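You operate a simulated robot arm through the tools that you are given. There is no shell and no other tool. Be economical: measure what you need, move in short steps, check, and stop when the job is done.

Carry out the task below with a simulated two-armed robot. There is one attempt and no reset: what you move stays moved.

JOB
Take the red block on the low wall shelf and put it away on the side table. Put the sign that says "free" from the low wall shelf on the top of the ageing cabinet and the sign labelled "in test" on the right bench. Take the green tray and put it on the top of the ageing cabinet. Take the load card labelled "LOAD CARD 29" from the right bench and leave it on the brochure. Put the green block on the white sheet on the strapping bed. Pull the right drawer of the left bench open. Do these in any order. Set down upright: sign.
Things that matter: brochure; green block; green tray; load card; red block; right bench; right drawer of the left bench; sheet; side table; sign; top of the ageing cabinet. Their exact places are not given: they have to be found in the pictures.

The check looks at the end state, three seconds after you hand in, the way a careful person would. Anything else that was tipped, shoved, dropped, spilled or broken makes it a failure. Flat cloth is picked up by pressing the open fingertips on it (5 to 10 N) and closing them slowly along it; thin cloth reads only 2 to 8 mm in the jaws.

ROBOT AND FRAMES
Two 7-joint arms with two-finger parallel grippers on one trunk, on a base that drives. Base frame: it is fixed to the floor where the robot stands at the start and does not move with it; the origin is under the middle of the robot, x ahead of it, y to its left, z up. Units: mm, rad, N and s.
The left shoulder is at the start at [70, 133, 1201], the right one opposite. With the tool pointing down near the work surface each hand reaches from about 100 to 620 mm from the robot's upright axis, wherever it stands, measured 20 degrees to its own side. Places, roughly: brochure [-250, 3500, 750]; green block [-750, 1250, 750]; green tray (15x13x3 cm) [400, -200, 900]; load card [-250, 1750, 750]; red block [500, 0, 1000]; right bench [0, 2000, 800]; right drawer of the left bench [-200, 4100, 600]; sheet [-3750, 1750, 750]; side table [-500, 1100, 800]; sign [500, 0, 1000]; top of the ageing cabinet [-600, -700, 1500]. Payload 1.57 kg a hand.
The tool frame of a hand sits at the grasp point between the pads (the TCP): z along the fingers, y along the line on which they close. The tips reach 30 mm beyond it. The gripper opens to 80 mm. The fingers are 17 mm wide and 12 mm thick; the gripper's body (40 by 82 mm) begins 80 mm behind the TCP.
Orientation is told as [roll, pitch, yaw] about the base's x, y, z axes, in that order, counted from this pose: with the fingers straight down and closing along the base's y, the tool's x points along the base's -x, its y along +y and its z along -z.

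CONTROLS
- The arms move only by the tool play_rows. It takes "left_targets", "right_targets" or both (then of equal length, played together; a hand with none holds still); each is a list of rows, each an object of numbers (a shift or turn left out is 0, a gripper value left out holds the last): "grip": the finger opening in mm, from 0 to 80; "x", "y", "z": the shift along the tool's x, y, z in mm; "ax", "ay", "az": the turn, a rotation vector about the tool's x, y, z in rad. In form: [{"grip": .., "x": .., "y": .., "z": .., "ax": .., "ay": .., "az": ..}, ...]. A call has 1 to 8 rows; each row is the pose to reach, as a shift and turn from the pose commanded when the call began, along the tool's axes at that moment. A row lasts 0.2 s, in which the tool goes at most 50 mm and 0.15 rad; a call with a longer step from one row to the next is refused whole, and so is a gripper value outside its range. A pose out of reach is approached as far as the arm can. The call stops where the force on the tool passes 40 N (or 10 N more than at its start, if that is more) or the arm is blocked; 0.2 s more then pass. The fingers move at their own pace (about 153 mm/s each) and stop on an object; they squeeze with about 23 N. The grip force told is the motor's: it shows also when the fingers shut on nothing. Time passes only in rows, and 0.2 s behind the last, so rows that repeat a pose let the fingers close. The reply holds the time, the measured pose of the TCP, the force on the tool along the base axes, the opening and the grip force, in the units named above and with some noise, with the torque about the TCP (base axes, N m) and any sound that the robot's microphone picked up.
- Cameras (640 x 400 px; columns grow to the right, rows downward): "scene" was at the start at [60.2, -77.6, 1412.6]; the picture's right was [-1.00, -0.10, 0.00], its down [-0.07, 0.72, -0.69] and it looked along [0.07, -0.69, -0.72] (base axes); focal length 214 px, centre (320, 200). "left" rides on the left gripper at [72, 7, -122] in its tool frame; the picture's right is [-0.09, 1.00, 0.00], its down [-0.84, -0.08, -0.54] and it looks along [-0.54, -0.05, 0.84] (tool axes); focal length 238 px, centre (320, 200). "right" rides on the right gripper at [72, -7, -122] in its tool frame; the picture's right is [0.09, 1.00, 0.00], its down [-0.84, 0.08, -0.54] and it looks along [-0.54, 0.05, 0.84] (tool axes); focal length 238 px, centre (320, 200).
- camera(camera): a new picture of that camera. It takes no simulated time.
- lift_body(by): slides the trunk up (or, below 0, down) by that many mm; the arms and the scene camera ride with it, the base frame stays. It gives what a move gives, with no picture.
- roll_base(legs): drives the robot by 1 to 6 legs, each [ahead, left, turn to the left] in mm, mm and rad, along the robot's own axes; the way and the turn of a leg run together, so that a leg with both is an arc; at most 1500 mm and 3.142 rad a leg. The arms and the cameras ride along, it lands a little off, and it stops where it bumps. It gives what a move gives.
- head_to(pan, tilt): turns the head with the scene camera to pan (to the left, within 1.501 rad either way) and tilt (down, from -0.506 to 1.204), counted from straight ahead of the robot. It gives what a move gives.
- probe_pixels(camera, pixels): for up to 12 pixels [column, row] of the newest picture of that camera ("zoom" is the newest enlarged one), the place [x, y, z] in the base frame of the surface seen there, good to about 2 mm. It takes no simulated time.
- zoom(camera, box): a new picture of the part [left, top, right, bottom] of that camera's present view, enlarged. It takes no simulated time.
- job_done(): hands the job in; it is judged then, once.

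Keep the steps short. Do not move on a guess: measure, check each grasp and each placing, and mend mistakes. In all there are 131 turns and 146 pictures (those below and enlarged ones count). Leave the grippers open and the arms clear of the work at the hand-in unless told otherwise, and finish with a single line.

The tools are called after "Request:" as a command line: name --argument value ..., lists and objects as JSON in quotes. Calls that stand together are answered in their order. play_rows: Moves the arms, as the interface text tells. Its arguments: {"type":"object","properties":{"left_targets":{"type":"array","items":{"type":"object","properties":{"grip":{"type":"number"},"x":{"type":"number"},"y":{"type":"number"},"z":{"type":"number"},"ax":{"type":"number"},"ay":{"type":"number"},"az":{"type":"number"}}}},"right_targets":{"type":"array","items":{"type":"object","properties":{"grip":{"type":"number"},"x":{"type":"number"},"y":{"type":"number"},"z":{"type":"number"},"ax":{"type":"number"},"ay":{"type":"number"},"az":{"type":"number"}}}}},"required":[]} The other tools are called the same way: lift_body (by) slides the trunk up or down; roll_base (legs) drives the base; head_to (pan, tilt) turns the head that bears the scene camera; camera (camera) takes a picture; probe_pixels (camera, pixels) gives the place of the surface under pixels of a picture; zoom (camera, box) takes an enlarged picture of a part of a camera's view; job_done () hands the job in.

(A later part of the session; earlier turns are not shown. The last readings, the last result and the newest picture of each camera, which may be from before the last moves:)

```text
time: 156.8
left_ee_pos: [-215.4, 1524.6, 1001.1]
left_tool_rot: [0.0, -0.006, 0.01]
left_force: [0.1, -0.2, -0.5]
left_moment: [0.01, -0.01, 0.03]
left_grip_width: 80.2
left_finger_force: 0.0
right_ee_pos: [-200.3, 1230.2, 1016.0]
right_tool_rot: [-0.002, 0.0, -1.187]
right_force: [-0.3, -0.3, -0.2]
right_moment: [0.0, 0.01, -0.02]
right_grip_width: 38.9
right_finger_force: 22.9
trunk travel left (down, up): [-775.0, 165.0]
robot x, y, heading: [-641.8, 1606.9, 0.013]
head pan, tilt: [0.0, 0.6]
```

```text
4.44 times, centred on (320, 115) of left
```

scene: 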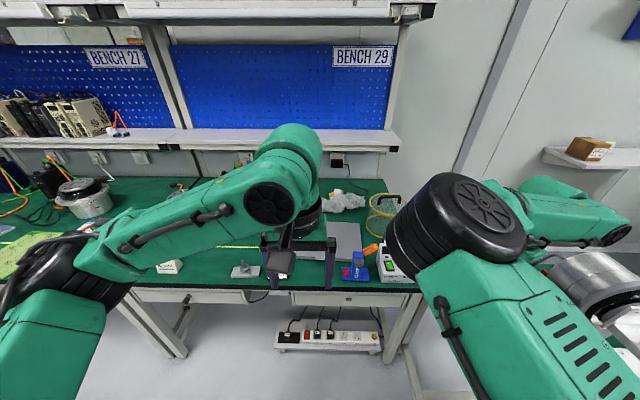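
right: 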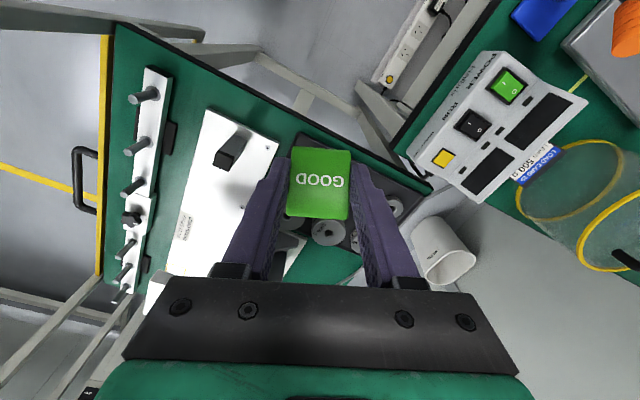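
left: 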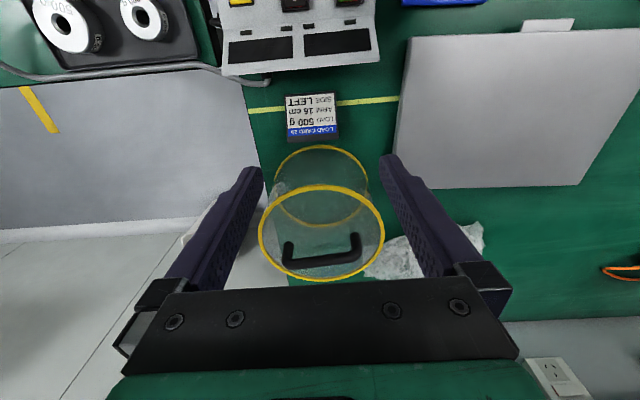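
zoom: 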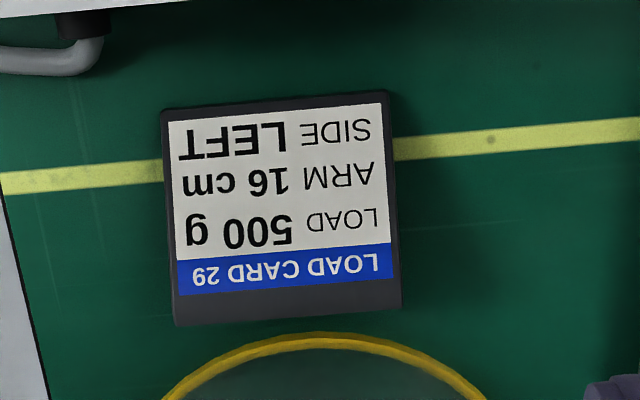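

Card centre (≈−203, 1512.5), 67 wide, back top 795. Align to (−201,1512.5) and go down 160 first.

Request:
play_rows --left_targets '[{"x": -14, "y": -12, "z": 10, "az": 0.04}, {"x": -14, "y": -12, "z": 50, "az": 0.04}, {"x": -14, "y": -12, "z": 90, "az": 0.04}, {"x": -14, "y": -12, "z": 130, "az": 0.04}, {"x": -14, "y": -12, "z": 165, "az": 0.04}]'

Request:
camera --camera "left"

```text
time: 158.0
left_ee_pos: [-199.5, 1512.6, 837.4]
left_tool_rot: [0.0, -0.003, -0.033]
left_force: [-0.6, -0.5, 0.5]
left_moment: [0.02, 0.01, 0.04]
left_grip_width: 79.9
left_finger_force: 0.1
right_ee_pos: [-200.5, 1230.2, 1018.0]
right_tool_rot: [0.0, 0.0, -1.187]
right_force: [-0.3, -0.2, -0.8]
right_moment: [0.0, 0.02, 0.02]
right_grip_width: 38.9
right_finger_force: 23.0
trunk travel left (down, up): [-775.0, 165.0]
robot x, y, heading: [-640.9, 1600.5, 0.017]
head pan, tilt: [0.0, 0.6]
```

```text
50 pictures are left
```

left: 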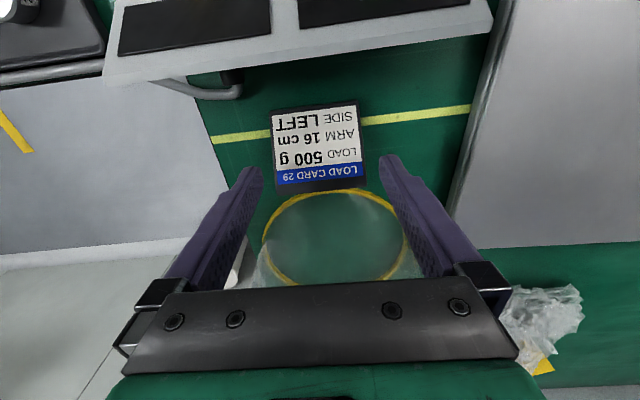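

Centred. Descend 52 mm and close.

Request:
play_rows --left_targets '[{"z": 20}, {"z": 40}, {"z": 52}, {"z": 52, "grip": 50}, {"z": 52, "grip": 50}]'

Request:
camera --camera "left"

```text
time: 159.2
left_ee_pos: [-200.5, 1512.5, 786.0]
left_tool_rot: [-0.002, -0.008, -0.031]
left_force: [0.8, -2.5, 8.8]
left_moment: [-0.23, 0.17, 0.09]
left_grip_width: 73.2
left_finger_force: 23.0
right_ee_pos: [-201.9, 1229.3, 1017.7]
right_tool_rot: [0.0, -0.001, -1.187]
right_force: [0.6, -0.3, -1.0]
right_moment: [-0.01, 0.02, -0.01]
right_grip_width: 38.8
right_finger_force: 22.7
trunk travel left (down, up): [-775.0, 165.0]
robot x, y, heading: [-645.3, 1602.3, 0.015]
head pan, tilt: [0.0, 0.6]
```

```text
49 pictures are left
```

left: 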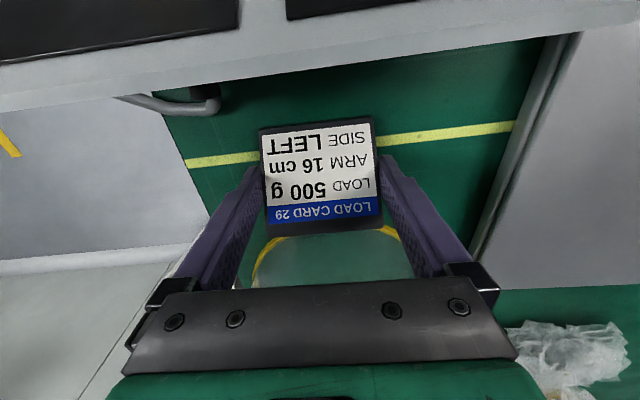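

Gripped at 73 mm. Lift 300 mm, then check.

Request:
play_rows --left_targets '[{"z": -8}, {"z": -30}, {"z": -75}, {"z": -120}, {"z": -165}, {"z": -210}, {"z": -255}, {"z": -295}]'

Request:
camera --camera "left"

Request:
roll_base --legs '[[0, 200, 0], [-360, 0, 0], [0, 1400, 0]]'

Request:
head_to --pan 0.3 --tilt 0.6

Request:
camera --camera "scene"

```text
time: 161.0
left_ee_pos: [-201.9, 1514.3, 1083.4]
left_tool_rot: [-0.001, -0.004, -0.03]
left_force: [0.0, 0.5, -0.6]
left_moment: [0.01, 0.03, 0.03]
left_grip_width: 73.2
left_finger_force: 23.6
right_ee_pos: [-200.2, 1230.5, 1017.8]
right_tool_rot: [0.0, 0.0, -1.187]
right_force: [0.2, 0.1, -0.5]
right_moment: [0.0, -0.02, 0.02]
right_grip_width: 38.8
right_finger_force: 22.6
trunk travel left (down, up): [-775.0, 165.0]
robot x, y, heading: [-640.1, 1606.2, 0.014]
head pan, tilt: [0.0, 0.6]
```

```text
48 pictures are left
```

left: 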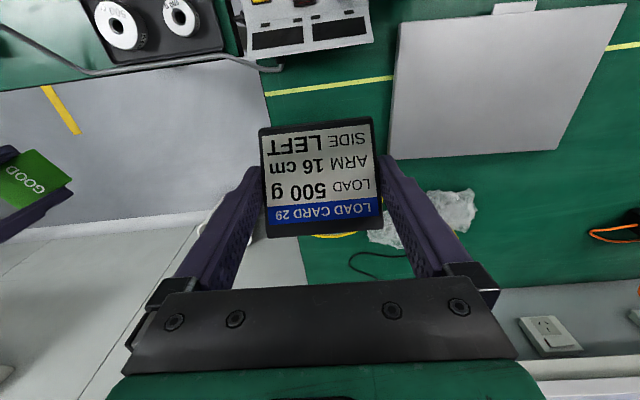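

```text
time: 171.2
left_ee_pos: [-610.1, 3148.0, 1082.2]
left_tool_rot: [0.001, -0.004, 0.003]
left_force: [0.1, -0.3, -1.0]
left_moment: [0.02, 0.0, 0.0]
left_grip_width: 73.1
left_finger_force: 22.7
right_ee_pos: [-600.5, 2865.4, 1017.4]
right_tool_rot: [-0.002, -0.002, -1.155]
right_force: [0.2, 0.4, -0.3]
right_moment: [0.01, 0.02, 0.01]
right_grip_width: 38.8
right_finger_force: 23.0
trunk travel left (down, up): [-775.0, 165.0]
robot x, y, heading: [-1052.0, 3222.6, 0.043]
head pan, tilt: [0.0, 0.6]
```

```text
time: 172.0
left_ee_pos: [-609.9, 3147.7, 1082.1]
left_tool_rot: [-0.001, -0.003, 0.002]
left_force: [-0.2, -0.6, -1.1]
left_moment: [-0.02, 0.03, 0.01]
left_grip_width: 73.1
left_finger_force: 23.1
right_ee_pos: [-601.0, 2865.8, 1016.9]
right_tool_rot: [0.001, -0.003, -1.152]
right_force: [-0.7, 0.8, 0.2]
right_moment: [0.02, 0.0, 0.01]
right_grip_width: 38.6
right_finger_force: 23.2
trunk travel left (down, up): [-775.0, 165.0]
robot x, y, heading: [-1054.6, 3221.1, 0.049]
head pan, tilt: [0.3, 0.6]
```

```text
47 pictures are left
```

scene: 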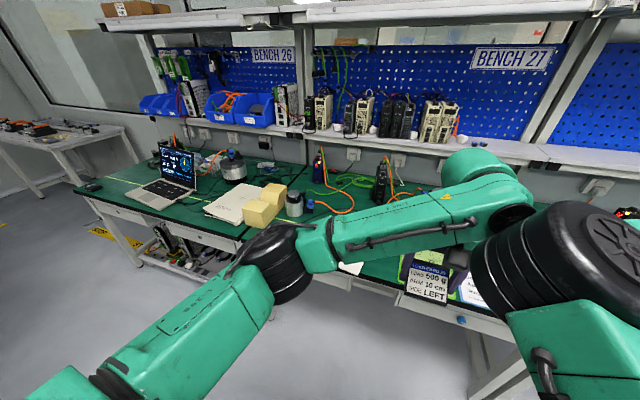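

Card held. Shift left 340 mm so the left hand faces the brochure (~y 3500) and look.

Request:
roll_base --legs '[[0, 0, -0.047], [0, 350, 0]]'

Request:
camera --camera "left"

Request:
head_to --pan 0.1 --tilt 0.7

Request:
camera --camera "scene"

```text
time: 174.7
left_ee_pos: [-613.7, 3470.7, 1081.8]
left_tool_rot: [0.002, -0.005, -0.041]
left_force: [1.0, 0.1, -0.2]
left_moment: [0.02, 0.0, 0.04]
left_grip_width: 73.0
left_finger_force: 23.5
right_ee_pos: [-617.2, 3188.6, 1017.3]
right_tool_rot: [-0.001, 0.001, -1.196]
right_force: [-0.6, 0.3, 0.2]
right_moment: [0.01, 0.02, -0.01]
right_grip_width: 39.0
right_finger_force: 22.8
trunk travel left (down, up): [-775.0, 165.0]
robot x, y, heading: [-1053.0, 3562.3, 0.004]
head pan, tilt: [0.3, 0.6]
```

```text
46 pictures are left
```

left: 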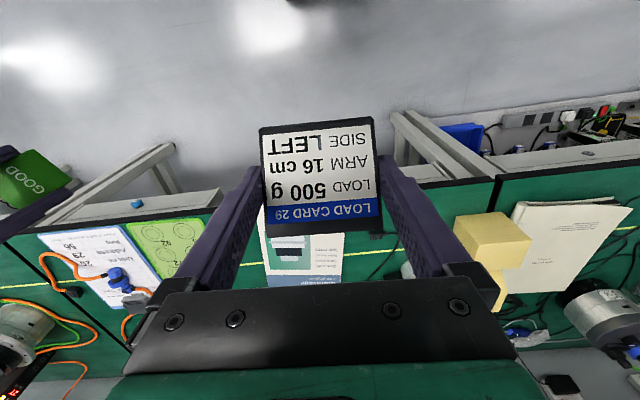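

```text
time: 175.4
left_ee_pos: [-614.0, 3473.3, 1081.5]
left_tool_rot: [-0.001, -0.005, -0.041]
left_force: [-0.1, -0.4, -0.8]
left_moment: [-0.02, -0.01, -0.01]
left_grip_width: 73.2
left_finger_force: 23.3
right_ee_pos: [-617.0, 3189.7, 1016.6]
right_tool_rot: [-0.001, -0.003, -1.197]
right_force: [0.3, -0.9, 0.6]
right_moment: [0.02, 0.0, -0.02]
right_grip_width: 38.9
right_finger_force: 23.0
trunk travel left (down, up): [-775.0, 165.0]
robot x, y, heading: [-1052.6, 3567.6, -0.002]
head pan, tilt: [0.099, 0.7]
```

```text
45 pictures are left
```

scene: 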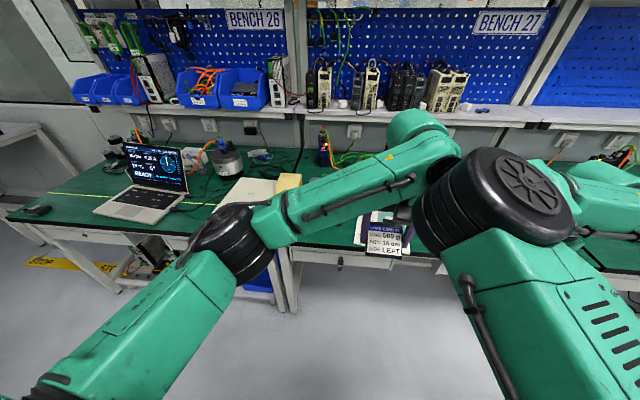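

The brochure is right ahead below the card (left picture 262–345, 205–287). Measure.

Request:
probe_pixels --camera "left" --pixels '[[268, 286], [342, 283], [344, 240], [266, 245], [262, 215], [300, 285], [300, 255], [355, 245], [253, 260], [110, 275], [180, 235], [410, 180]]'

Request:
zoom --camera "left" --box '[230, 190, 430, 310]'

```text
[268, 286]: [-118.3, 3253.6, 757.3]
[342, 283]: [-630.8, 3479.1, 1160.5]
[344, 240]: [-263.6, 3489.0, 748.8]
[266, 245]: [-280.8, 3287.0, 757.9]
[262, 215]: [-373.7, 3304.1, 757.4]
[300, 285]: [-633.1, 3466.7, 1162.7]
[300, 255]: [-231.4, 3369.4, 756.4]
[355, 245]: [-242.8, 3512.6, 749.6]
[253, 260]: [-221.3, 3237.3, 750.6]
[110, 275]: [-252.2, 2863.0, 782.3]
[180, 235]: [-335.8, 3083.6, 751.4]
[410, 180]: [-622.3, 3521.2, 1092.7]
```

```text
3.20 times, centred on (330, 250) of left
```

zoom: 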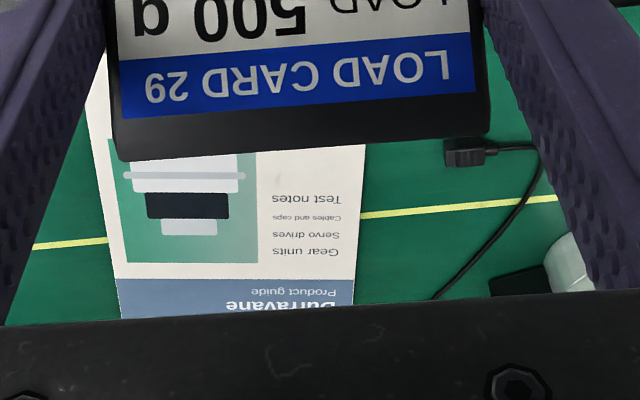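

Brochure: z 757, centre ≈(−250,3380). Drive so the card is above it.

Request:
roll_base --legs '[[0, -92, 0.002], [364, 0, 0]]'

Request:
play_rows --left_targets '[{"z": 40}, {"z": 80}, {"z": 120}, {"z": 160}, {"z": 200}]'

Request:
camera --camera "left"

```text
time: 178.4
left_ee_pos: [-251.4, 3386.2, 1083.2]
left_tool_rot: [0.0, -0.006, -0.033]
left_force: [-0.3, 0.5, -1.4]
left_moment: [0.03, 0.01, 0.01]
left_grip_width: 72.9
left_finger_force: 22.4
right_ee_pos: [-250.8, 3103.2, 1017.9]
right_tool_rot: [-0.001, -0.004, -1.19]
right_force: [-0.2, 0.8, -0.1]
right_moment: [-0.01, 0.01, -0.02]
right_grip_width: 38.7
right_finger_force: 23.1
trunk travel left (down, up): [-775.0, 165.0]
robot x, y, heading: [-689.3, 3478.6, 0.011]
head pan, tilt: [0.099, 0.7]
```

```text
time: 179.6
left_ee_pos: [-247.8, 3390.4, 882.0]
left_tool_rot: [-0.001, -0.004, -0.036]
left_force: [-0.2, 0.6, -0.5]
left_moment: [0.02, 0.02, -0.02]
left_grip_width: 72.9
left_finger_force: 22.7
right_ee_pos: [-249.2, 3103.7, 1016.4]
right_tool_rot: [-0.001, -0.001, -1.19]
right_force: [-0.5, -0.1, -0.3]
right_moment: [0.01, 0.01, 0.01]
right_grip_width: 38.5
right_finger_force: 22.8
trunk travel left (down, up): [-775.0, 165.0]
robot x, y, heading: [-688.5, 3478.0, 0.013]
head pan, tilt: [0.099, 0.7]
```

```text
43 pictures are left
```

left: 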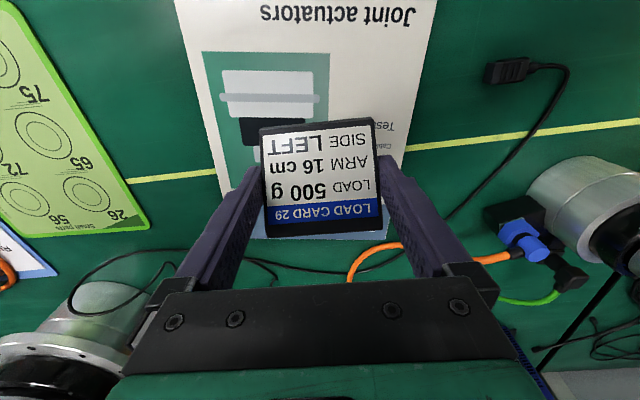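

The spot below is mid-page. Lower ~89 mm onto it and release.

Request:
play_rows --left_targets '[{"x": 15, "z": 40}, {"x": 15, "z": 75}, {"x": 15, "z": 85}, {"x": 15, "z": 89}, {"x": 15, "z": 91}]'

```text
time: 180.8
left_ee_pos: [-263.0, 3388.4, 793.7]
left_tool_rot: [-0.002, -0.01, -0.035]
left_force: [3.2, 3.4, 17.4]
left_moment: [0.14, -0.09, 0.03]
left_grip_width: 73.0
left_finger_force: 23.1
right_ee_pos: [-251.1, 3105.9, 1017.9]
right_tool_rot: [0.0, -0.004, -1.191]
right_force: [0.4, 0.5, -0.7]
right_moment: [0.0, 0.01, 0.02]
right_grip_width: 39.0
right_finger_force: 22.8
trunk travel left (down, up): [-775.0, 165.0]
robot x, y, heading: [-689.4, 3479.8, 0.011]
head pan, tilt: [0.099, 0.7]
```

Contact (17 N). Ease 1 mm, open, lift.

Request:
play_rows --left_targets '[{"z": -1}, {"z": -1, "grip": 80}, {"z": -1, "grip": 80}, {"z": -20}, {"z": -60}, {"z": -105}, {"z": -150}, {"z": -195}]'

Request:
camera --camera "left"

```text
time: 182.6
left_ee_pos: [-266.4, 3385.8, 986.3]
left_tool_rot: [0.001, -0.006, -0.035]
left_force: [0.0, 0.2, 0.0]
left_moment: [0.0, -0.02, -0.01]
left_grip_width: 80.0
left_finger_force: 0.1
right_ee_pos: [-249.3, 3104.7, 1017.0]
right_tool_rot: [-0.002, 0.0, -1.191]
right_force: [-0.3, 0.2, -0.7]
right_moment: [0.02, -0.01, 0.01]
right_grip_width: 38.5
right_finger_force: 23.1
trunk travel left (down, up): [-775.0, 165.0]
robot x, y, heading: [-692.6, 3480.3, 0.013]
head pan, tilt: [0.099, 0.7]
```

```text
42 pictures are left
```

left: 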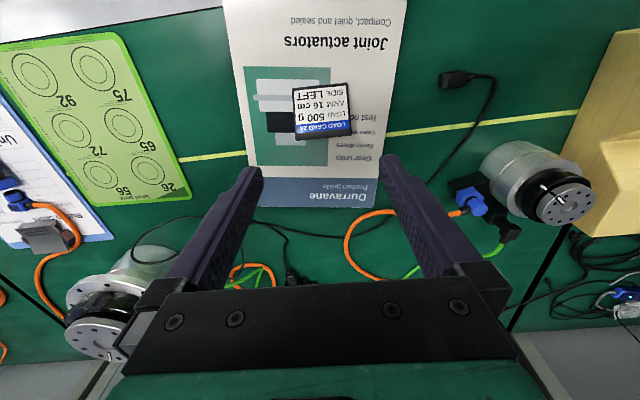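

Card lies on the brochure. Next the drawer: back off, move to y≈3950 and look.

Request:
play_rows --left_targets '[{"z": -40}, {"z": -80}, {"z": -110}]'

Request:
roll_base --legs '[[-460, 0, -0.012], [0, 480, 0]]'

Request:
head_to --pan 0.15 --tilt 0.6

Request:
camera --camera "scene"

Request:
camera --camera "left"

```text
time: 183.4
left_ee_pos: [-267.4, 3388.3, 1097.6]
left_tool_rot: [-0.001, -0.002, -0.031]
left_force: [-0.2, 0.7, -0.6]
left_moment: [-0.01, -0.01, 0.03]
left_grip_width: 79.8
left_finger_force: 0.1
right_ee_pos: [-250.8, 3104.0, 1016.6]
right_tool_rot: [-0.002, -0.002, -1.188]
right_force: [0.2, 0.3, -0.5]
right_moment: [0.01, -0.03, -0.01]
right_grip_width: 38.6
right_finger_force: 22.9
trunk travel left (down, up): [-775.0, 165.0]
robot x, y, heading: [-688.7, 3477.1, 0.006]
head pan, tilt: [0.099, 0.7]
```

```text
time: 188.6
left_ee_pos: [-729.3, 3847.6, 1095.8]
left_tool_rot: [-0.001, -0.003, -0.041]
left_force: [0.6, -0.2, 0.1]
left_moment: [-0.03, -0.01, 0.03]
left_grip_width: 79.9
left_finger_force: 0.0
right_ee_pos: [-715.7, 3562.8, 1016.2]
right_tool_rot: [0.0, -0.003, -1.2]
right_force: [0.6, 0.2, -0.4]
right_moment: [0.01, 0.02, -0.02]
right_grip_width: 38.7
right_finger_force: 22.9
trunk travel left (down, up): [-775.0, 165.0]
robot x, y, heading: [-1148.7, 3941.1, -0.001]
head pan, tilt: [0.099, 0.7]
```

```text
time: 189.3
left_ee_pos: [-729.2, 3849.1, 1097.8]
left_tool_rot: [-0.002, -0.003, -0.04]
left_force: [0.1, 0.3, -0.8]
left_moment: [0.0, 0.0, -0.01]
left_grip_width: 80.0
left_finger_force: 0.0
right_ee_pos: [-715.6, 3564.1, 1018.2]
right_tool_rot: [-0.002, -0.002, -1.202]
right_force: [0.4, 0.7, 0.1]
right_moment: [-0.03, -0.01, 0.01]
right_grip_width: 39.0
right_finger_force: 22.3
trunk travel left (down, up): [-775.0, 165.0]
robot x, y, heading: [-1153.0, 3941.8, -0.002]
head pan, tilt: [0.15, 0.6]
```

```text
41 pictures are left
```

scene: 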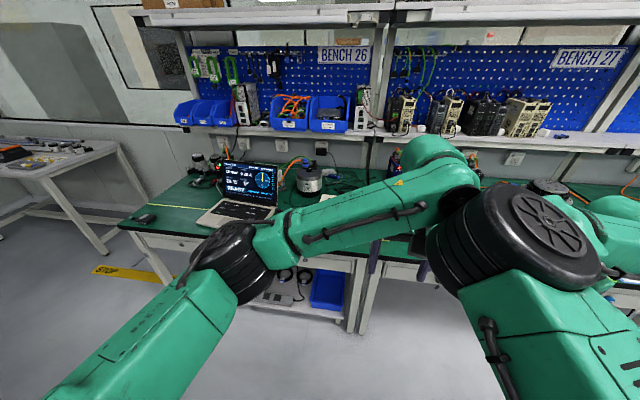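

```text
40 pictures are left
```

left: 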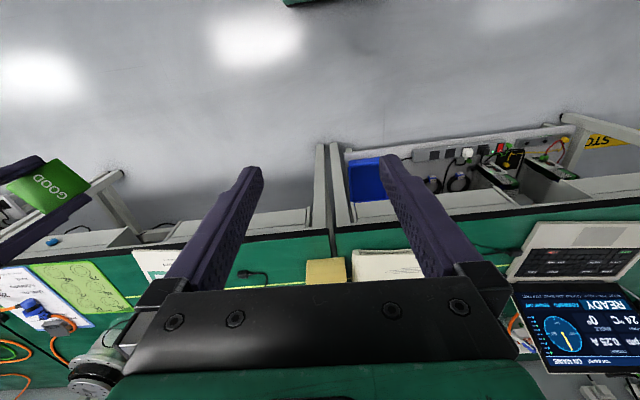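

The left arm hides the drawer. Fold the left hand outward/left and zoom in.

Request:
roll_base --legs '[[-150, 350, 0]]'

Request:
head_to --pan -0.05 --tilt 0.5

Request:
zoom --camera "scene" --box '[160, 150, 520, 375]'

```text
time: 191.7
left_ee_pos: [-882.3, 4201.9, 1097.2]
left_tool_rot: [0.0, -0.004, -0.035]
left_force: [-0.1, 0.5, -1.0]
left_moment: [0.0, -0.03, 0.02]
left_grip_width: 80.2
left_finger_force: 0.0
right_ee_pos: [-866.0, 3916.0, 1016.5]
right_tool_rot: [-0.001, 0.001, -1.194]
right_force: [-0.2, -0.3, 0.2]
right_moment: [0.01, 0.0, 0.01]
right_grip_width: 38.7
right_finger_force: 23.1
trunk travel left (down, up): [-775.0, 165.0]
robot x, y, heading: [-1306.5, 4294.0, 0.005]
head pan, tilt: [0.15, 0.6]
```

```text
time: 192.4
left_ee_pos: [-883.5, 4201.0, 1096.7]
left_tool_rot: [-0.002, -0.003, -0.034]
left_force: [-0.1, 0.7, 0.0]
left_moment: [0.0, 0.0, 0.02]
left_grip_width: 80.0
left_finger_force: 0.1
right_ee_pos: [-867.8, 3917.6, 1018.1]
right_tool_rot: [-0.003, -0.002, -1.193]
right_force: [-0.1, 0.0, 0.2]
right_moment: [-0.02, -0.02, 0.0]
right_grip_width: 39.0
right_finger_force: 23.3
trunk travel left (down, up): [-775.0, 165.0]
robot x, y, heading: [-1304.3, 4294.7, 0.007]
head pan, tilt: [-0.051, 0.499]
```

```text
1.78 times, centred on (340, 262) of scene
```

zoom: 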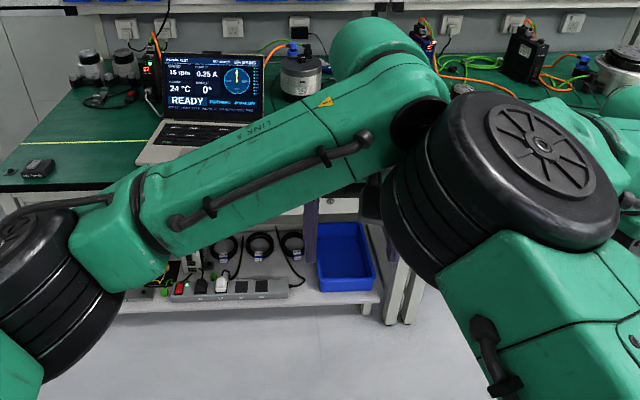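

Arms hide it. I turn the left tool toward horizontal and lower it, so its own camera looks at the drawer front.

Request:
play_rows --left_targets '[{"ay": -0.15, "z": 35}, {"ay": -0.3, "z": 70}, {"ay": -0.45, "z": 105}, {"ay": -0.6, "z": 140}, {"ay": -0.75, "z": 175}, {"ay": -0.9, "z": 210}, {"ay": -1.05, "z": 245}, {"ay": -1.2, "z": 280}]'

Request:
camera --camera "left"

```text
time: 193.1
left_ee_pos: [-845.5, 4210.6, 1096.8]
left_tool_rot: [-0.215, -0.279, 0.147]
left_force: [0.2, 0.8, 0.4]
left_moment: [-0.01, 0.0, 0.0]
left_grip_width: 80.0
left_finger_force: 0.1
right_ee_pos: [-867.7, 3916.9, 1016.7]
right_tool_rot: [-0.001, -0.002, -1.194]
right_force: [-0.4, -0.1, -0.5]
right_moment: [-0.02, 0.0, -0.02]
right_grip_width: 39.1
right_finger_force: 22.9
trunk travel left (down, up): [-775.0, 165.0]
robot x, y, heading: [-1307.0, 4291.4, 0.009]
head pan, tilt: [-0.051, 0.499]
stopped in row 3 (left hand): the arm was blocked; the commanded pose is now the measured one
```

```text
38 pictures are left
```

left: 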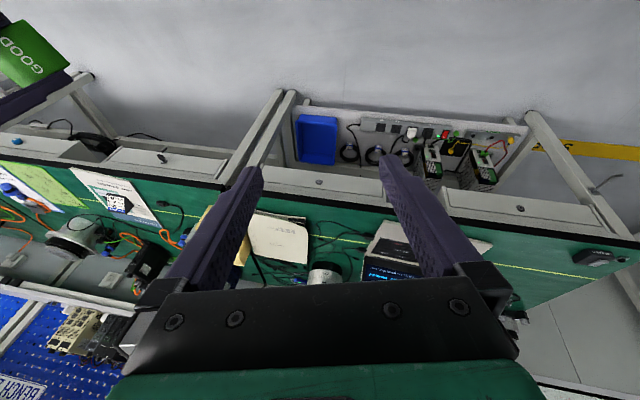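

The left wrist bumped my own right elbow. Move the left hand 250 mm to the left first, straightening it.

Request:
play_rows --left_targets '[{"y": 40}, {"y": 80, "ax": -0.05, "az": 0.04}, {"y": 120, "ax": -0.1, "az": 0.08}, {"y": 160, "ax": -0.15, "az": 0.12}, {"y": 200, "ax": -0.2, "az": 0.16}, {"y": 240, "ax": -0.21, "az": 0.16}, {"y": 280, "ax": -0.21, "az": 0.16}]'

Request:
camera --camera "scene"

```text
time: 194.7
left_ee_pos: [-868.6, 4485.8, 1044.2]
left_tool_rot: [0.042, -0.293, -0.02]
left_force: [-0.4, 0.6, 0.0]
left_moment: [-0.05, -0.02, -0.03]
left_grip_width: 80.0
left_finger_force: 0.1
right_ee_pos: [-868.2, 3917.6, 1017.2]
right_tool_rot: [-0.005, -0.005, -1.195]
right_force: [-0.8, -0.2, 1.0]
right_moment: [0.03, -0.01, 0.01]
right_grip_width: 38.9
right_finger_force: 22.8
trunk travel left (down, up): [-775.0, 165.0]
robot x, y, heading: [-1307.0, 4295.3, 0.007]
head pan, tilt: [-0.051, 0.499]
```

```text
37 pictures are left
```

scene: 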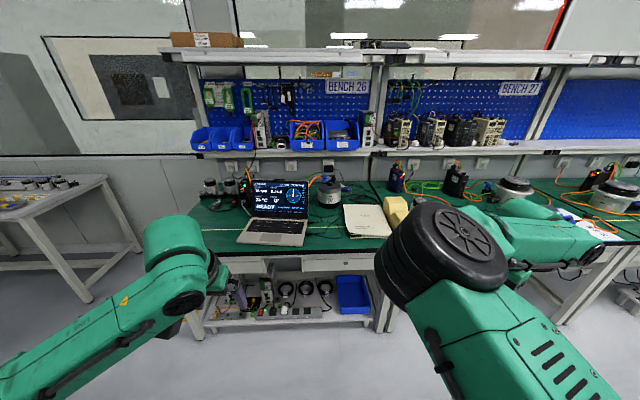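

Now drawers are visible at (230–370, 260). Enlarge.

Request:
zoom --camera "scene" --box '[190, 220, 400, 340]'

Request:
probe_pixels --camera "zoom" --pixels '[[345, 105], [560, 100], [345, 150], [565, 130], [450, 105], [450, 125], [440, 140], [240, 115], [130, 130], [400, 110], [455, 135], [520, 115]]'

```text
3.05 times, centred on (295, 280) of scene
```

zoom: 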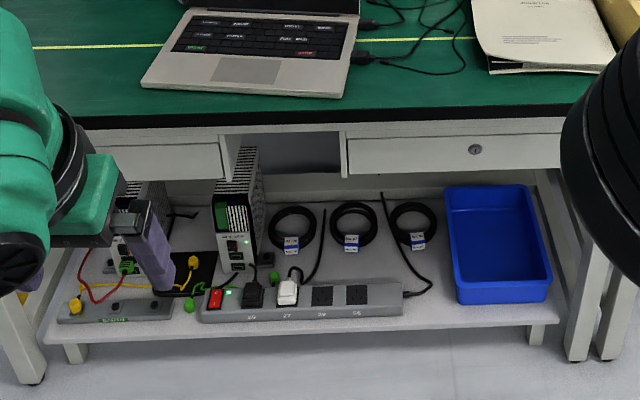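

```text
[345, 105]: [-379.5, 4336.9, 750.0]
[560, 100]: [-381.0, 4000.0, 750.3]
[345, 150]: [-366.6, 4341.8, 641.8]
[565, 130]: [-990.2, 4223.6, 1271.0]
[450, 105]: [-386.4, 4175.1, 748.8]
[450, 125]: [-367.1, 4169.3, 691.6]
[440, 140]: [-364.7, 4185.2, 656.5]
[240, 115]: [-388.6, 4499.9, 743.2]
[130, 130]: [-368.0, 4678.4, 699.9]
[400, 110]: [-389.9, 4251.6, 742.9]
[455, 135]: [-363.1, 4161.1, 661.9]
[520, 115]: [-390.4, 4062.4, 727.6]
```

Request:
zoom --camera "scene" --box '[295, 250, 385, 290]'

Request:
probe_pixels --camera "zoom" --pixels '[[345, 120], [345, 140], [345, 170], [345, 200], [355, 170], [335, 170], [345, 240], [345, 80], [345, 60], [100, 130], [100, 170], [345, 100]]'

```text
7.11 times, centred on (340, 270) of scene
```

zoom: 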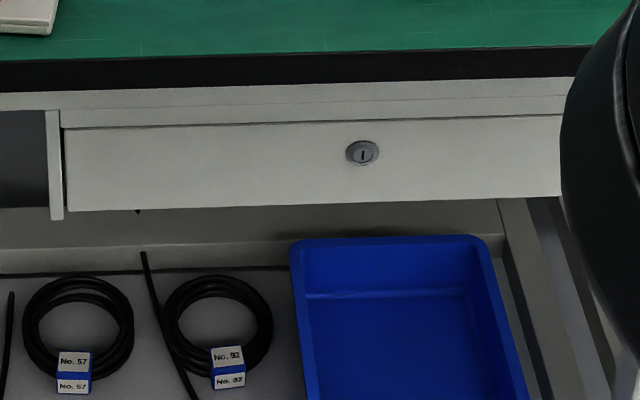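

```text
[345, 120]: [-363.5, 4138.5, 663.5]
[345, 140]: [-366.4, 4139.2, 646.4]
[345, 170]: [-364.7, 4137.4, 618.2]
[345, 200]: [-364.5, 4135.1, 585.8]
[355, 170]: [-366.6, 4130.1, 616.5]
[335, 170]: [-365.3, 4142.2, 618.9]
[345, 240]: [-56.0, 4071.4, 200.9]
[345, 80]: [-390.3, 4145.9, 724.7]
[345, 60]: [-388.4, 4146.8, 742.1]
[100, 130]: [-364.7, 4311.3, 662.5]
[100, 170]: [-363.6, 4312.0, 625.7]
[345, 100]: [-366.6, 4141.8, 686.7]
```

No handle, only a lock at zoom (362,152). Probe how far it protrudes.

Request:
probe_pixels --camera "zoom" --pixels '[[362, 152], [350, 152], [374, 152], [362, 142], [362, 162], [330, 152], [395, 152], [362, 128], [362, 175], [65, 200], [200, 207], [400, 202]]'

Request:
zoom --camera "scene" --box '[330, 258, 362, 282]'

```text
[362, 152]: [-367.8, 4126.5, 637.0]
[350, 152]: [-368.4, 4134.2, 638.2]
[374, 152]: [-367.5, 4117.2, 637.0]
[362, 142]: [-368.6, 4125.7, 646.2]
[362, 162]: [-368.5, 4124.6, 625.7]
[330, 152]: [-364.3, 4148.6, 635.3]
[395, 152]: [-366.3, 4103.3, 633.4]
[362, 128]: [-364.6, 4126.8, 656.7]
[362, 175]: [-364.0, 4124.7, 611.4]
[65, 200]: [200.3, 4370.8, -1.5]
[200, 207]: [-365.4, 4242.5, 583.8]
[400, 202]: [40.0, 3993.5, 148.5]
```

```text
16.00 times, centred on (346, 270) of scene
```

zoom: 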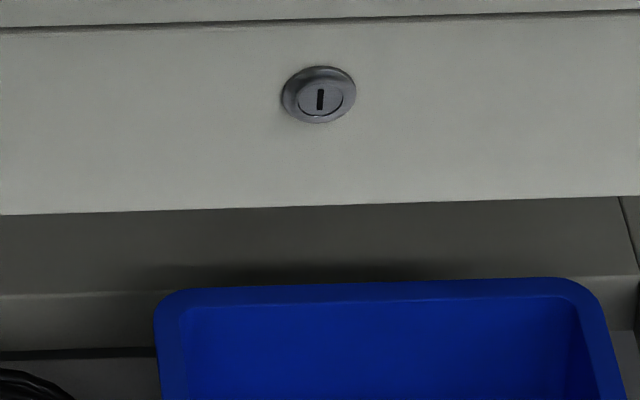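

The lock is too flat to grip; I need to see the drawer's underside. Raise the right hand (holding the block) 140 mm, turn the left tool to horizontal and lower it, then lower the trunk 300 and shift right.

Request:
play_rows --left_targets '[{"ay": -0.15, "x": 9, "z": 30}, {"ay": -0.3, "x": 18, "z": 60}, {"ay": -0.45, "x": 27, "z": 90}, {"ay": -0.6, "x": 36, "z": 120}, {"ay": -0.75, "x": 45, "z": 150}, {"ay": -0.9, "x": 54, "z": 180}, {"ay": -1.05, "x": 63, "z": 210}, {"ay": -1.2, "x": 72, "z": 239}]' --right_targets '[{"z": -20}, {"z": -40}, {"z": -60}, {"z": -80}, {"z": -100}, {"z": -120}, {"z": -140}, {"z": -140}]'

Request:
lift_body --by -300

Request:
roll_base --legs '[[0, -300, -0.007], [200, 0, 0]]'

Request:
camera --camera "left"

```text
time: 196.4
left_ee_pos: [-868.4, 4494.0, 795.0]
left_tool_rot: [0.467, -1.482, -0.473]
left_force: [0.1, 0.6, -0.5]
left_moment: [0.0, 0.04, -0.01]
left_grip_width: 80.0
left_finger_force: 0.0
right_ee_pos: [-867.6, 3916.2, 1157.3]
right_tool_rot: [-0.006, -0.001, -1.193]
right_force: [1.2, 0.1, -0.4]
right_moment: [0.01, 0.01, 0.01]
right_grip_width: 39.0
right_finger_force: 22.5
trunk travel left (down, up): [-775.0, 165.0]
robot x, y, heading: [-1306.7, 4296.7, 0.008]
head pan, tilt: [-0.051, 0.499]
```

```text
time: 199.4
left_ee_pos: [-868.9, 4494.5, 495.4]
left_tool_rot: [0.483, -1.482, -0.485]
left_force: [0.2, 0.3, -0.2]
left_moment: [0.02, 0.01, 0.01]
left_grip_width: 80.2
left_finger_force: 0.1
right_ee_pos: [-868.7, 3916.7, 856.7]
right_tool_rot: [-0.003, -0.002, -1.194]
right_force: [-0.7, -0.3, -0.5]
right_moment: [-0.01, 0.0, 0.01]
right_grip_width: 38.9
right_finger_force: 22.6
trunk travel left (down, up): [-475.0, 465.0]
robot x, y, heading: [-1308.4, 4293.9, 0.009]
head pan, tilt: [-0.051, 0.499]
```

```text
time: 202.7
left_ee_pos: [-666.5, 4189.1, 494.3]
left_tool_rot: [0.474, -1.483, -0.486]
left_force: [0.7, 0.3, -0.2]
left_moment: [0.0, -0.03, 0.02]
left_grip_width: 80.1
left_finger_force: 0.1
right_ee_pos: [-671.7, 3611.1, 857.1]
right_tool_rot: [-0.004, -0.002, -1.201]
right_force: [-0.4, -0.2, -0.3]
right_moment: [-0.02, 0.01, -0.02]
right_grip_width: 38.7
right_finger_force: 23.6
trunk travel left (down, up): [-475.0, 465.0]
robot x, y, heading: [-1108.3, 3989.8, 0.001]
head pan, tilt: [-0.051, 0.499]
```

```text
33 pictures are left
```

left: 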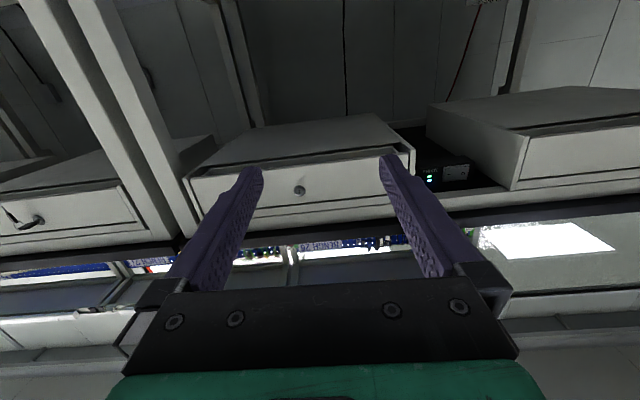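

Request:
zoom --camera "left" --box '[170, 90, 440, 230]'

Request:
probe_pixels --camera "zoom" --pixels '[[270, 205], [300, 160], [300, 190], [300, 198], [300, 215], [460, 80], [560, 150], [560, 185], [400, 195], [150, 190], [400, 120], [430, 60]]'

```text
2.37 times, centred on (305, 160) of left
```

zoom: 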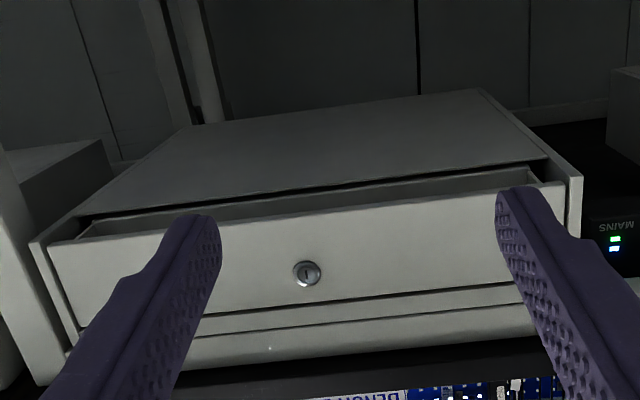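

```text
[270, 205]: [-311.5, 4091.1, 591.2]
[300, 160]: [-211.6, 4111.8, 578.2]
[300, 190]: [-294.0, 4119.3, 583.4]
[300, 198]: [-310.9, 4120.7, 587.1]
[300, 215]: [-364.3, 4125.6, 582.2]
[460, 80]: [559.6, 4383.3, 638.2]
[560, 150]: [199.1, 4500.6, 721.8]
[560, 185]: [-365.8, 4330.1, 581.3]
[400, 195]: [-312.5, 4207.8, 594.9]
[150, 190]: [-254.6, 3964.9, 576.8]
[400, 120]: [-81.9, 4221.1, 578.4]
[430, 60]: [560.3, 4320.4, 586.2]
```

There's a recess behind the front's lower edge. Measure the lip finely.

Request:
zoom --camera "left" --box '[260, 150, 380, 200]'

Request:
probe_pixels --camera "zoom" --pixels '[[300, 120], [300, 130], [300, 140], [300, 150], [300, 155], [300, 160], [300, 165], [300, 170], [300, 175], [300, 180], [300, 190], [300, 200]]'

```text
5.33 times, centred on (320, 175) of left
```

zoom: 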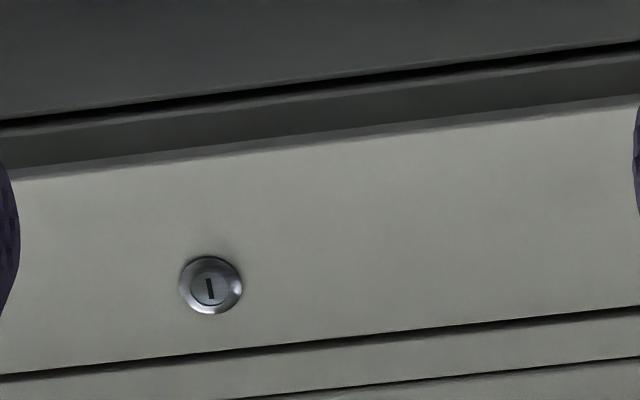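

```text
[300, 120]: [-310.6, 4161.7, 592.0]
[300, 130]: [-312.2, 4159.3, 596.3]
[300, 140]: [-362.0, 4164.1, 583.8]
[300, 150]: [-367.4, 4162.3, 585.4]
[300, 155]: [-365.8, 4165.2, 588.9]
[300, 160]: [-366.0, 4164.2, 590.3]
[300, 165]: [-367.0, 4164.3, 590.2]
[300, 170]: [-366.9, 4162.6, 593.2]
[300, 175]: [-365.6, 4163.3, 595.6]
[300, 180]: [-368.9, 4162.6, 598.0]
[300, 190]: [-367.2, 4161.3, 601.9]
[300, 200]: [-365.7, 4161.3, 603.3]
```

Behind the front's lower edge (z 582, x −366…−357) is a channel up to x −311: a finger pull. I'll hook it with the closed fingertips pointing up-forward. Lower trunk 100, close the left gripper and pitch 1.0 rad more.

Request:
lift_body --by -100

Request:
play_rows --left_targets '[{"grip": 0, "ay": -0.14}, {"ay": -0.28}, {"ay": -0.42}, {"ay": -0.56}, {"ay": -0.7}, {"ay": -0.85}, {"ay": -1.0}]'

Request:
head_to --pan 0.1 --tilt 0.7

Request:
camera --camera "scene"

```text
time: 204.0
left_ee_pos: [-667.1, 4188.1, 394.4]
left_tool_rot: [0.483, -1.481, -0.491]
left_force: [-0.7, -0.5, -0.1]
left_moment: [0.02, 0.0, -0.01]
left_grip_width: 79.9
left_finger_force: 0.1
right_ee_pos: [-671.8, 3610.6, 757.7]
right_tool_rot: [-0.003, -0.002, -1.201]
right_force: [0.0, 0.0, -1.0]
right_moment: [0.0, -0.02, 0.01]
right_grip_width: 38.8
right_finger_force: 22.6
trunk travel left (down, up): [-375.0, 565.0]
robot x, y, heading: [-1106.0, 3990.2, 0.002]
head pan, tilt: [-0.051, 0.499]
```

```text
time: 205.6
left_ee_pos: [-657.1, 4167.4, 501.2]
left_tool_rot: [3.088, -0.668, -3.123]
left_force: [-0.4, 1.3, 0.4]
left_moment: [0.03, -0.06, 0.01]
left_grip_width: 0.0
left_finger_force: 21.3
left hand out of reach, approached as far as the arm can: row 4, 5, 6, 7
right_ee_pos: [-671.5, 3611.6, 757.4]
right_tool_rot: [-0.003, -0.002, -1.2]
right_force: [0.8, -0.5, 0.0]
right_moment: [0.0, 0.0, -0.02]
right_grip_width: 38.9
right_finger_force: 22.9
trunk travel left (down, up): [-375.0, 565.0]
robot x, y, heading: [-1105.3, 3983.6, 0.003]
head pan, tilt: [-0.051, 0.499]
```

```text
time: 206.4
left_ee_pos: [-656.1, 4166.9, 500.1]
left_tool_rot: [3.089, -0.67, -3.12]
left_force: [-0.4, -0.2, 0.1]
left_moment: [0.0, -0.01, 0.01]
left_grip_width: 0.0
left_finger_force: 21.0
right_ee_pos: [-671.3, 3612.2, 757.2]
right_tool_rot: [-0.004, -0.001, -1.201]
right_force: [-0.7, -0.8, -0.6]
right_moment: [0.03, -0.04, -0.04]
right_grip_width: 38.7
right_finger_force: 23.3
trunk travel left (down, up): [-375.0, 565.0]
robot x, y, heading: [-1106.0, 3988.7, 0.0]
head pan, tilt: [0.099, 0.7]
```

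```text
30 pictures are left
```

scene: 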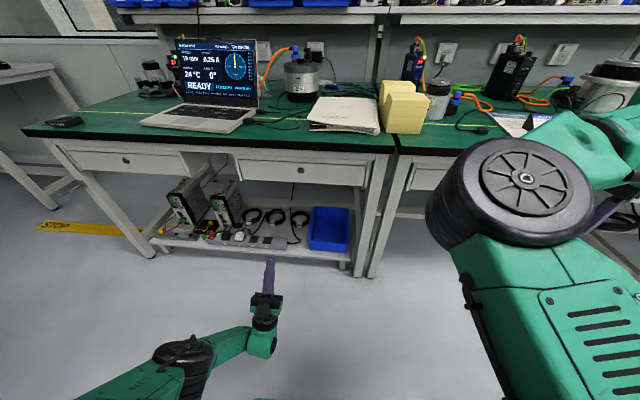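

Tool now points ~52° up. Raise the right hand 70 mm, trunk +20, and drive ahead 262 mm to the pre-insert point.

Request:
play_rows --right_targets '[{"z": -20}, {"z": -40}, {"z": -60}, {"z": -80}]'

Request:
lift_body --by 18

Request:
roll_base --legs '[[258, 0, 0]]'

Request:
camera --camera "left"

```text
time: 207.4
left_ee_pos: [-655.6, 4167.5, 499.6]
left_tool_rot: [3.09, -0.67, -3.122]
left_force: [-0.5, -1.0, -0.1]
left_moment: [0.02, 0.01, -0.01]
left_grip_width: 0.1
left_finger_force: 21.3
right_ee_pos: [-674.9, 3610.4, 835.6]
right_tool_rot: [-0.003, -0.004, -1.198]
right_force: [0.2, -0.2, 0.6]
right_moment: [-0.03, 0.0, -0.01]
right_grip_width: 38.5
right_finger_force: 22.9
right hand out of reach, approached as far as the arm can: row 4
trunk travel left (down, up): [-375.0, 565.0]
robot x, y, heading: [-1107.3, 3989.8, 0.002]
head pan, tilt: [0.099, 0.7]
```

```text
time: 208.0
left_ee_pos: [-655.9, 4167.3, 517.9]
left_tool_rot: [3.09, -0.671, -3.12]
left_force: [-0.1, 0.4, -0.3]
left_moment: [-0.01, 0.0, 0.03]
left_grip_width: 0.0
left_finger_force: 21.6
right_ee_pos: [-674.1, 3611.6, 853.9]
right_tool_rot: [-0.001, -0.003, -1.198]
right_force: [-0.5, 0.5, -0.6]
right_moment: [0.0, 0.0, 0.0]
right_grip_width: 39.0
right_finger_force: 22.8
trunk travel left (down, up): [-393.0, 547.0]
robot x, y, heading: [-1107.0, 3988.1, 0.001]
head pan, tilt: [0.099, 0.7]
```

```text
time: 209.9
left_ee_pos: [-396.7, 4167.8, 517.7]
left_tool_rot: [3.09, -0.673, -3.121]
left_force: [0.5, 0.9, -0.2]
left_moment: [-0.01, -0.02, 0.01]
left_grip_width: 0.2
left_finger_force: 21.0
right_ee_pos: [-415.5, 3609.3, 852.8]
right_tool_rot: [-0.001, -0.004, -1.196]
right_force: [-0.2, 0.0, -0.7]
right_moment: [0.02, -0.02, 0.02]
right_grip_width: 38.4
right_finger_force: 22.7
trunk travel left (down, up): [-393.0, 547.0]
robot x, y, heading: [-850.5, 3988.6, -0.001]
head pan, tilt: [0.099, 0.7]
```

```text
29 pictures are left
```

left: 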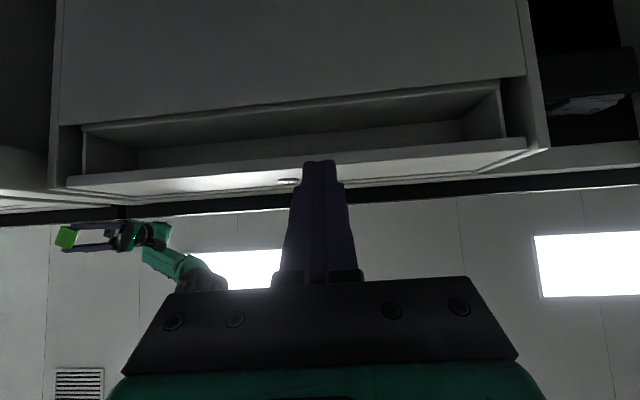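

Request:
probe_pixels --camera "left" --pixels '[[320, 152], [320, 148], [320, 143], [320, 138], [320, 130], [320, 120], [320, 105], [320, 98], [320, 90], [260, 150], [400, 140], [320, 160]]'

```text
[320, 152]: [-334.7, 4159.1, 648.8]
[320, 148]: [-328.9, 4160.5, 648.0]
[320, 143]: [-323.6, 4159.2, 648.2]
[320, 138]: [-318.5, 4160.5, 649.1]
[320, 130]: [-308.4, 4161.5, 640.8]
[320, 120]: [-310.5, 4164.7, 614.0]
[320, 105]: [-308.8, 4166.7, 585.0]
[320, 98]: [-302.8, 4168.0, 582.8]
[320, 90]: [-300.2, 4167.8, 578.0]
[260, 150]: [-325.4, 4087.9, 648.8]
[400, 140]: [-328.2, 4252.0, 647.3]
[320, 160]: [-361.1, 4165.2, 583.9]
```

Channel: x −357…−310, ceiling z 648. Insert 78 mm along the fingers.

Request:
play_rows --left_targets '[{"z": 25}, {"z": 50}, {"z": 70}, {"z": 80}]'

Request:
camera --camera "left"

```text
time: 210.9
left_ee_pos: [-346.7, 4167.6, 580.3]
left_tool_rot: [3.091, -0.671, -3.123]
left_force: [3.9, 1.5, -8.0]
left_moment: [-0.02, -0.03, 0.01]
left_grip_width: 0.0
left_finger_force: 21.5
right_ee_pos: [-414.9, 3611.3, 852.2]
right_tool_rot: [-0.003, -0.006, -1.198]
right_force: [0.2, 0.6, -0.4]
right_moment: [0.0, 0.01, -0.05]
right_grip_width: 39.0
right_finger_force: 22.6
trunk travel left (down, up): [-393.0, 547.0]
robot x, y, heading: [-847.7, 3985.4, 0.003]
head pan, tilt: [0.099, 0.7]
```

```text
28 pictures are left
```

left: 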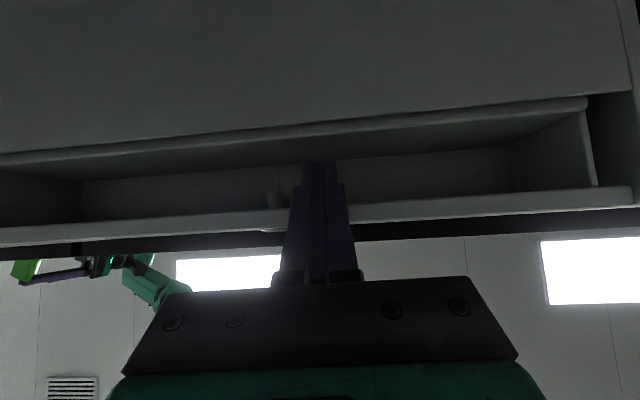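

Hooked (light contact). Pull by backing the base 80 mm first.

Request:
roll_base --legs '[[-80, 0, 0]]'

Request:
camera --camera "left"

```text
time: 211.9
left_ee_pos: [-427.3, 4165.6, 582.2]
left_tool_rot: [3.089, -0.667, -3.122]
left_force: [-0.2, -0.3, -0.2]
left_moment: [-0.02, 0.01, 0.0]
left_grip_width: 0.0
left_finger_force: 20.9
right_ee_pos: [-496.2, 3610.5, 854.2]
right_tool_rot: [0.0, -0.004, -1.198]
right_force: [-0.9, -1.1, -0.1]
right_moment: [0.0, -0.01, 0.0]
right_grip_width: 39.0
right_finger_force: 23.3
trunk travel left (down, up): [-393.0, 547.0]
robot x, y, heading: [-927.1, 3987.4, 0.001]
head pan, tilt: [0.099, 0.7]
```

```text
27 pictures are left
```

left: 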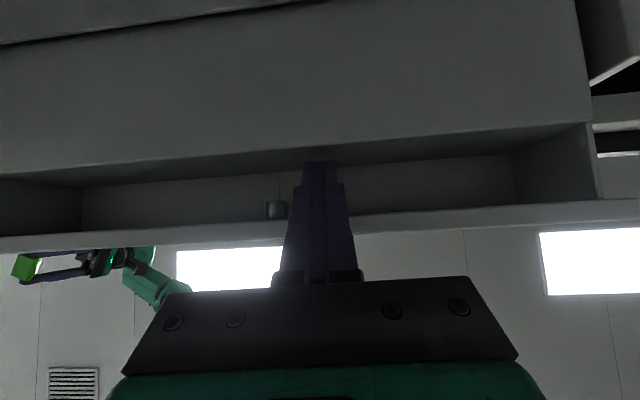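

The drawer moves freely. Pull a further 150 mm.

Request:
roll_base --legs '[[-150, 0, 0]]'

Request:
play_rows --left_targets '[{"x": -4, "z": 0}, {"x": -6, "z": -25}, {"x": -6, "z": -60}, {"x": -6, "z": -100}, {"x": -6, "z": -140}]'

Request:
camera --camera "scene"

```text
time: 213.3
left_ee_pos: [-577.9, 4166.1, 583.1]
left_tool_rot: [3.092, -0.668, -3.125]
left_force: [-0.3, 0.3, 1.2]
left_moment: [-0.03, 0.04, -0.03]
left_grip_width: 0.0
left_finger_force: 21.1
right_ee_pos: [-645.3, 3609.8, 854.1]
right_tool_rot: [-0.001, -0.004, -1.2]
right_force: [-0.6, -0.2, -1.4]
right_moment: [-0.02, -0.05, 0.02]
right_grip_width: 38.7
right_finger_force: 23.0
trunk travel left (down, up): [-393.0, 547.0]
robot x, y, heading: [-1078.9, 3990.9, -0.001]
head pan, tilt: [0.099, 0.7]
```

```text
time: 214.5
left_ee_pos: [-666.4, 4168.3, 496.6]
left_tool_rot: [3.088, -0.67, -3.122]
left_force: [0.0, -0.4, 0.0]
left_moment: [0.0, -0.01, -0.01]
left_grip_width: 0.0
left_finger_force: 20.7
left hand out of reach, approached as far as the arm can: row 4, 5
right_ee_pos: [-645.6, 3610.4, 853.6]
right_tool_rot: [-0.001, -0.004, -1.199]
right_force: [-0.3, 0.3, 0.3]
right_moment: [0.0, 0.0, -0.01]
right_grip_width: 38.8
right_finger_force: 23.3
trunk travel left (down, up): [-393.0, 547.0]
robot x, y, heading: [-1078.8, 3988.9, -0.001]
head pan, tilt: [0.099, 0.7]
```

```text
26 pictures are left
```

scene: 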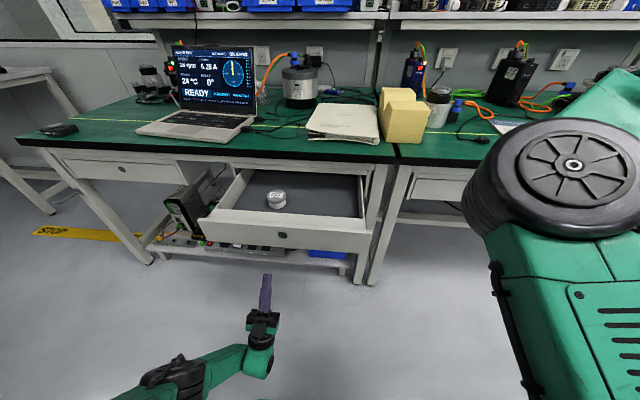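

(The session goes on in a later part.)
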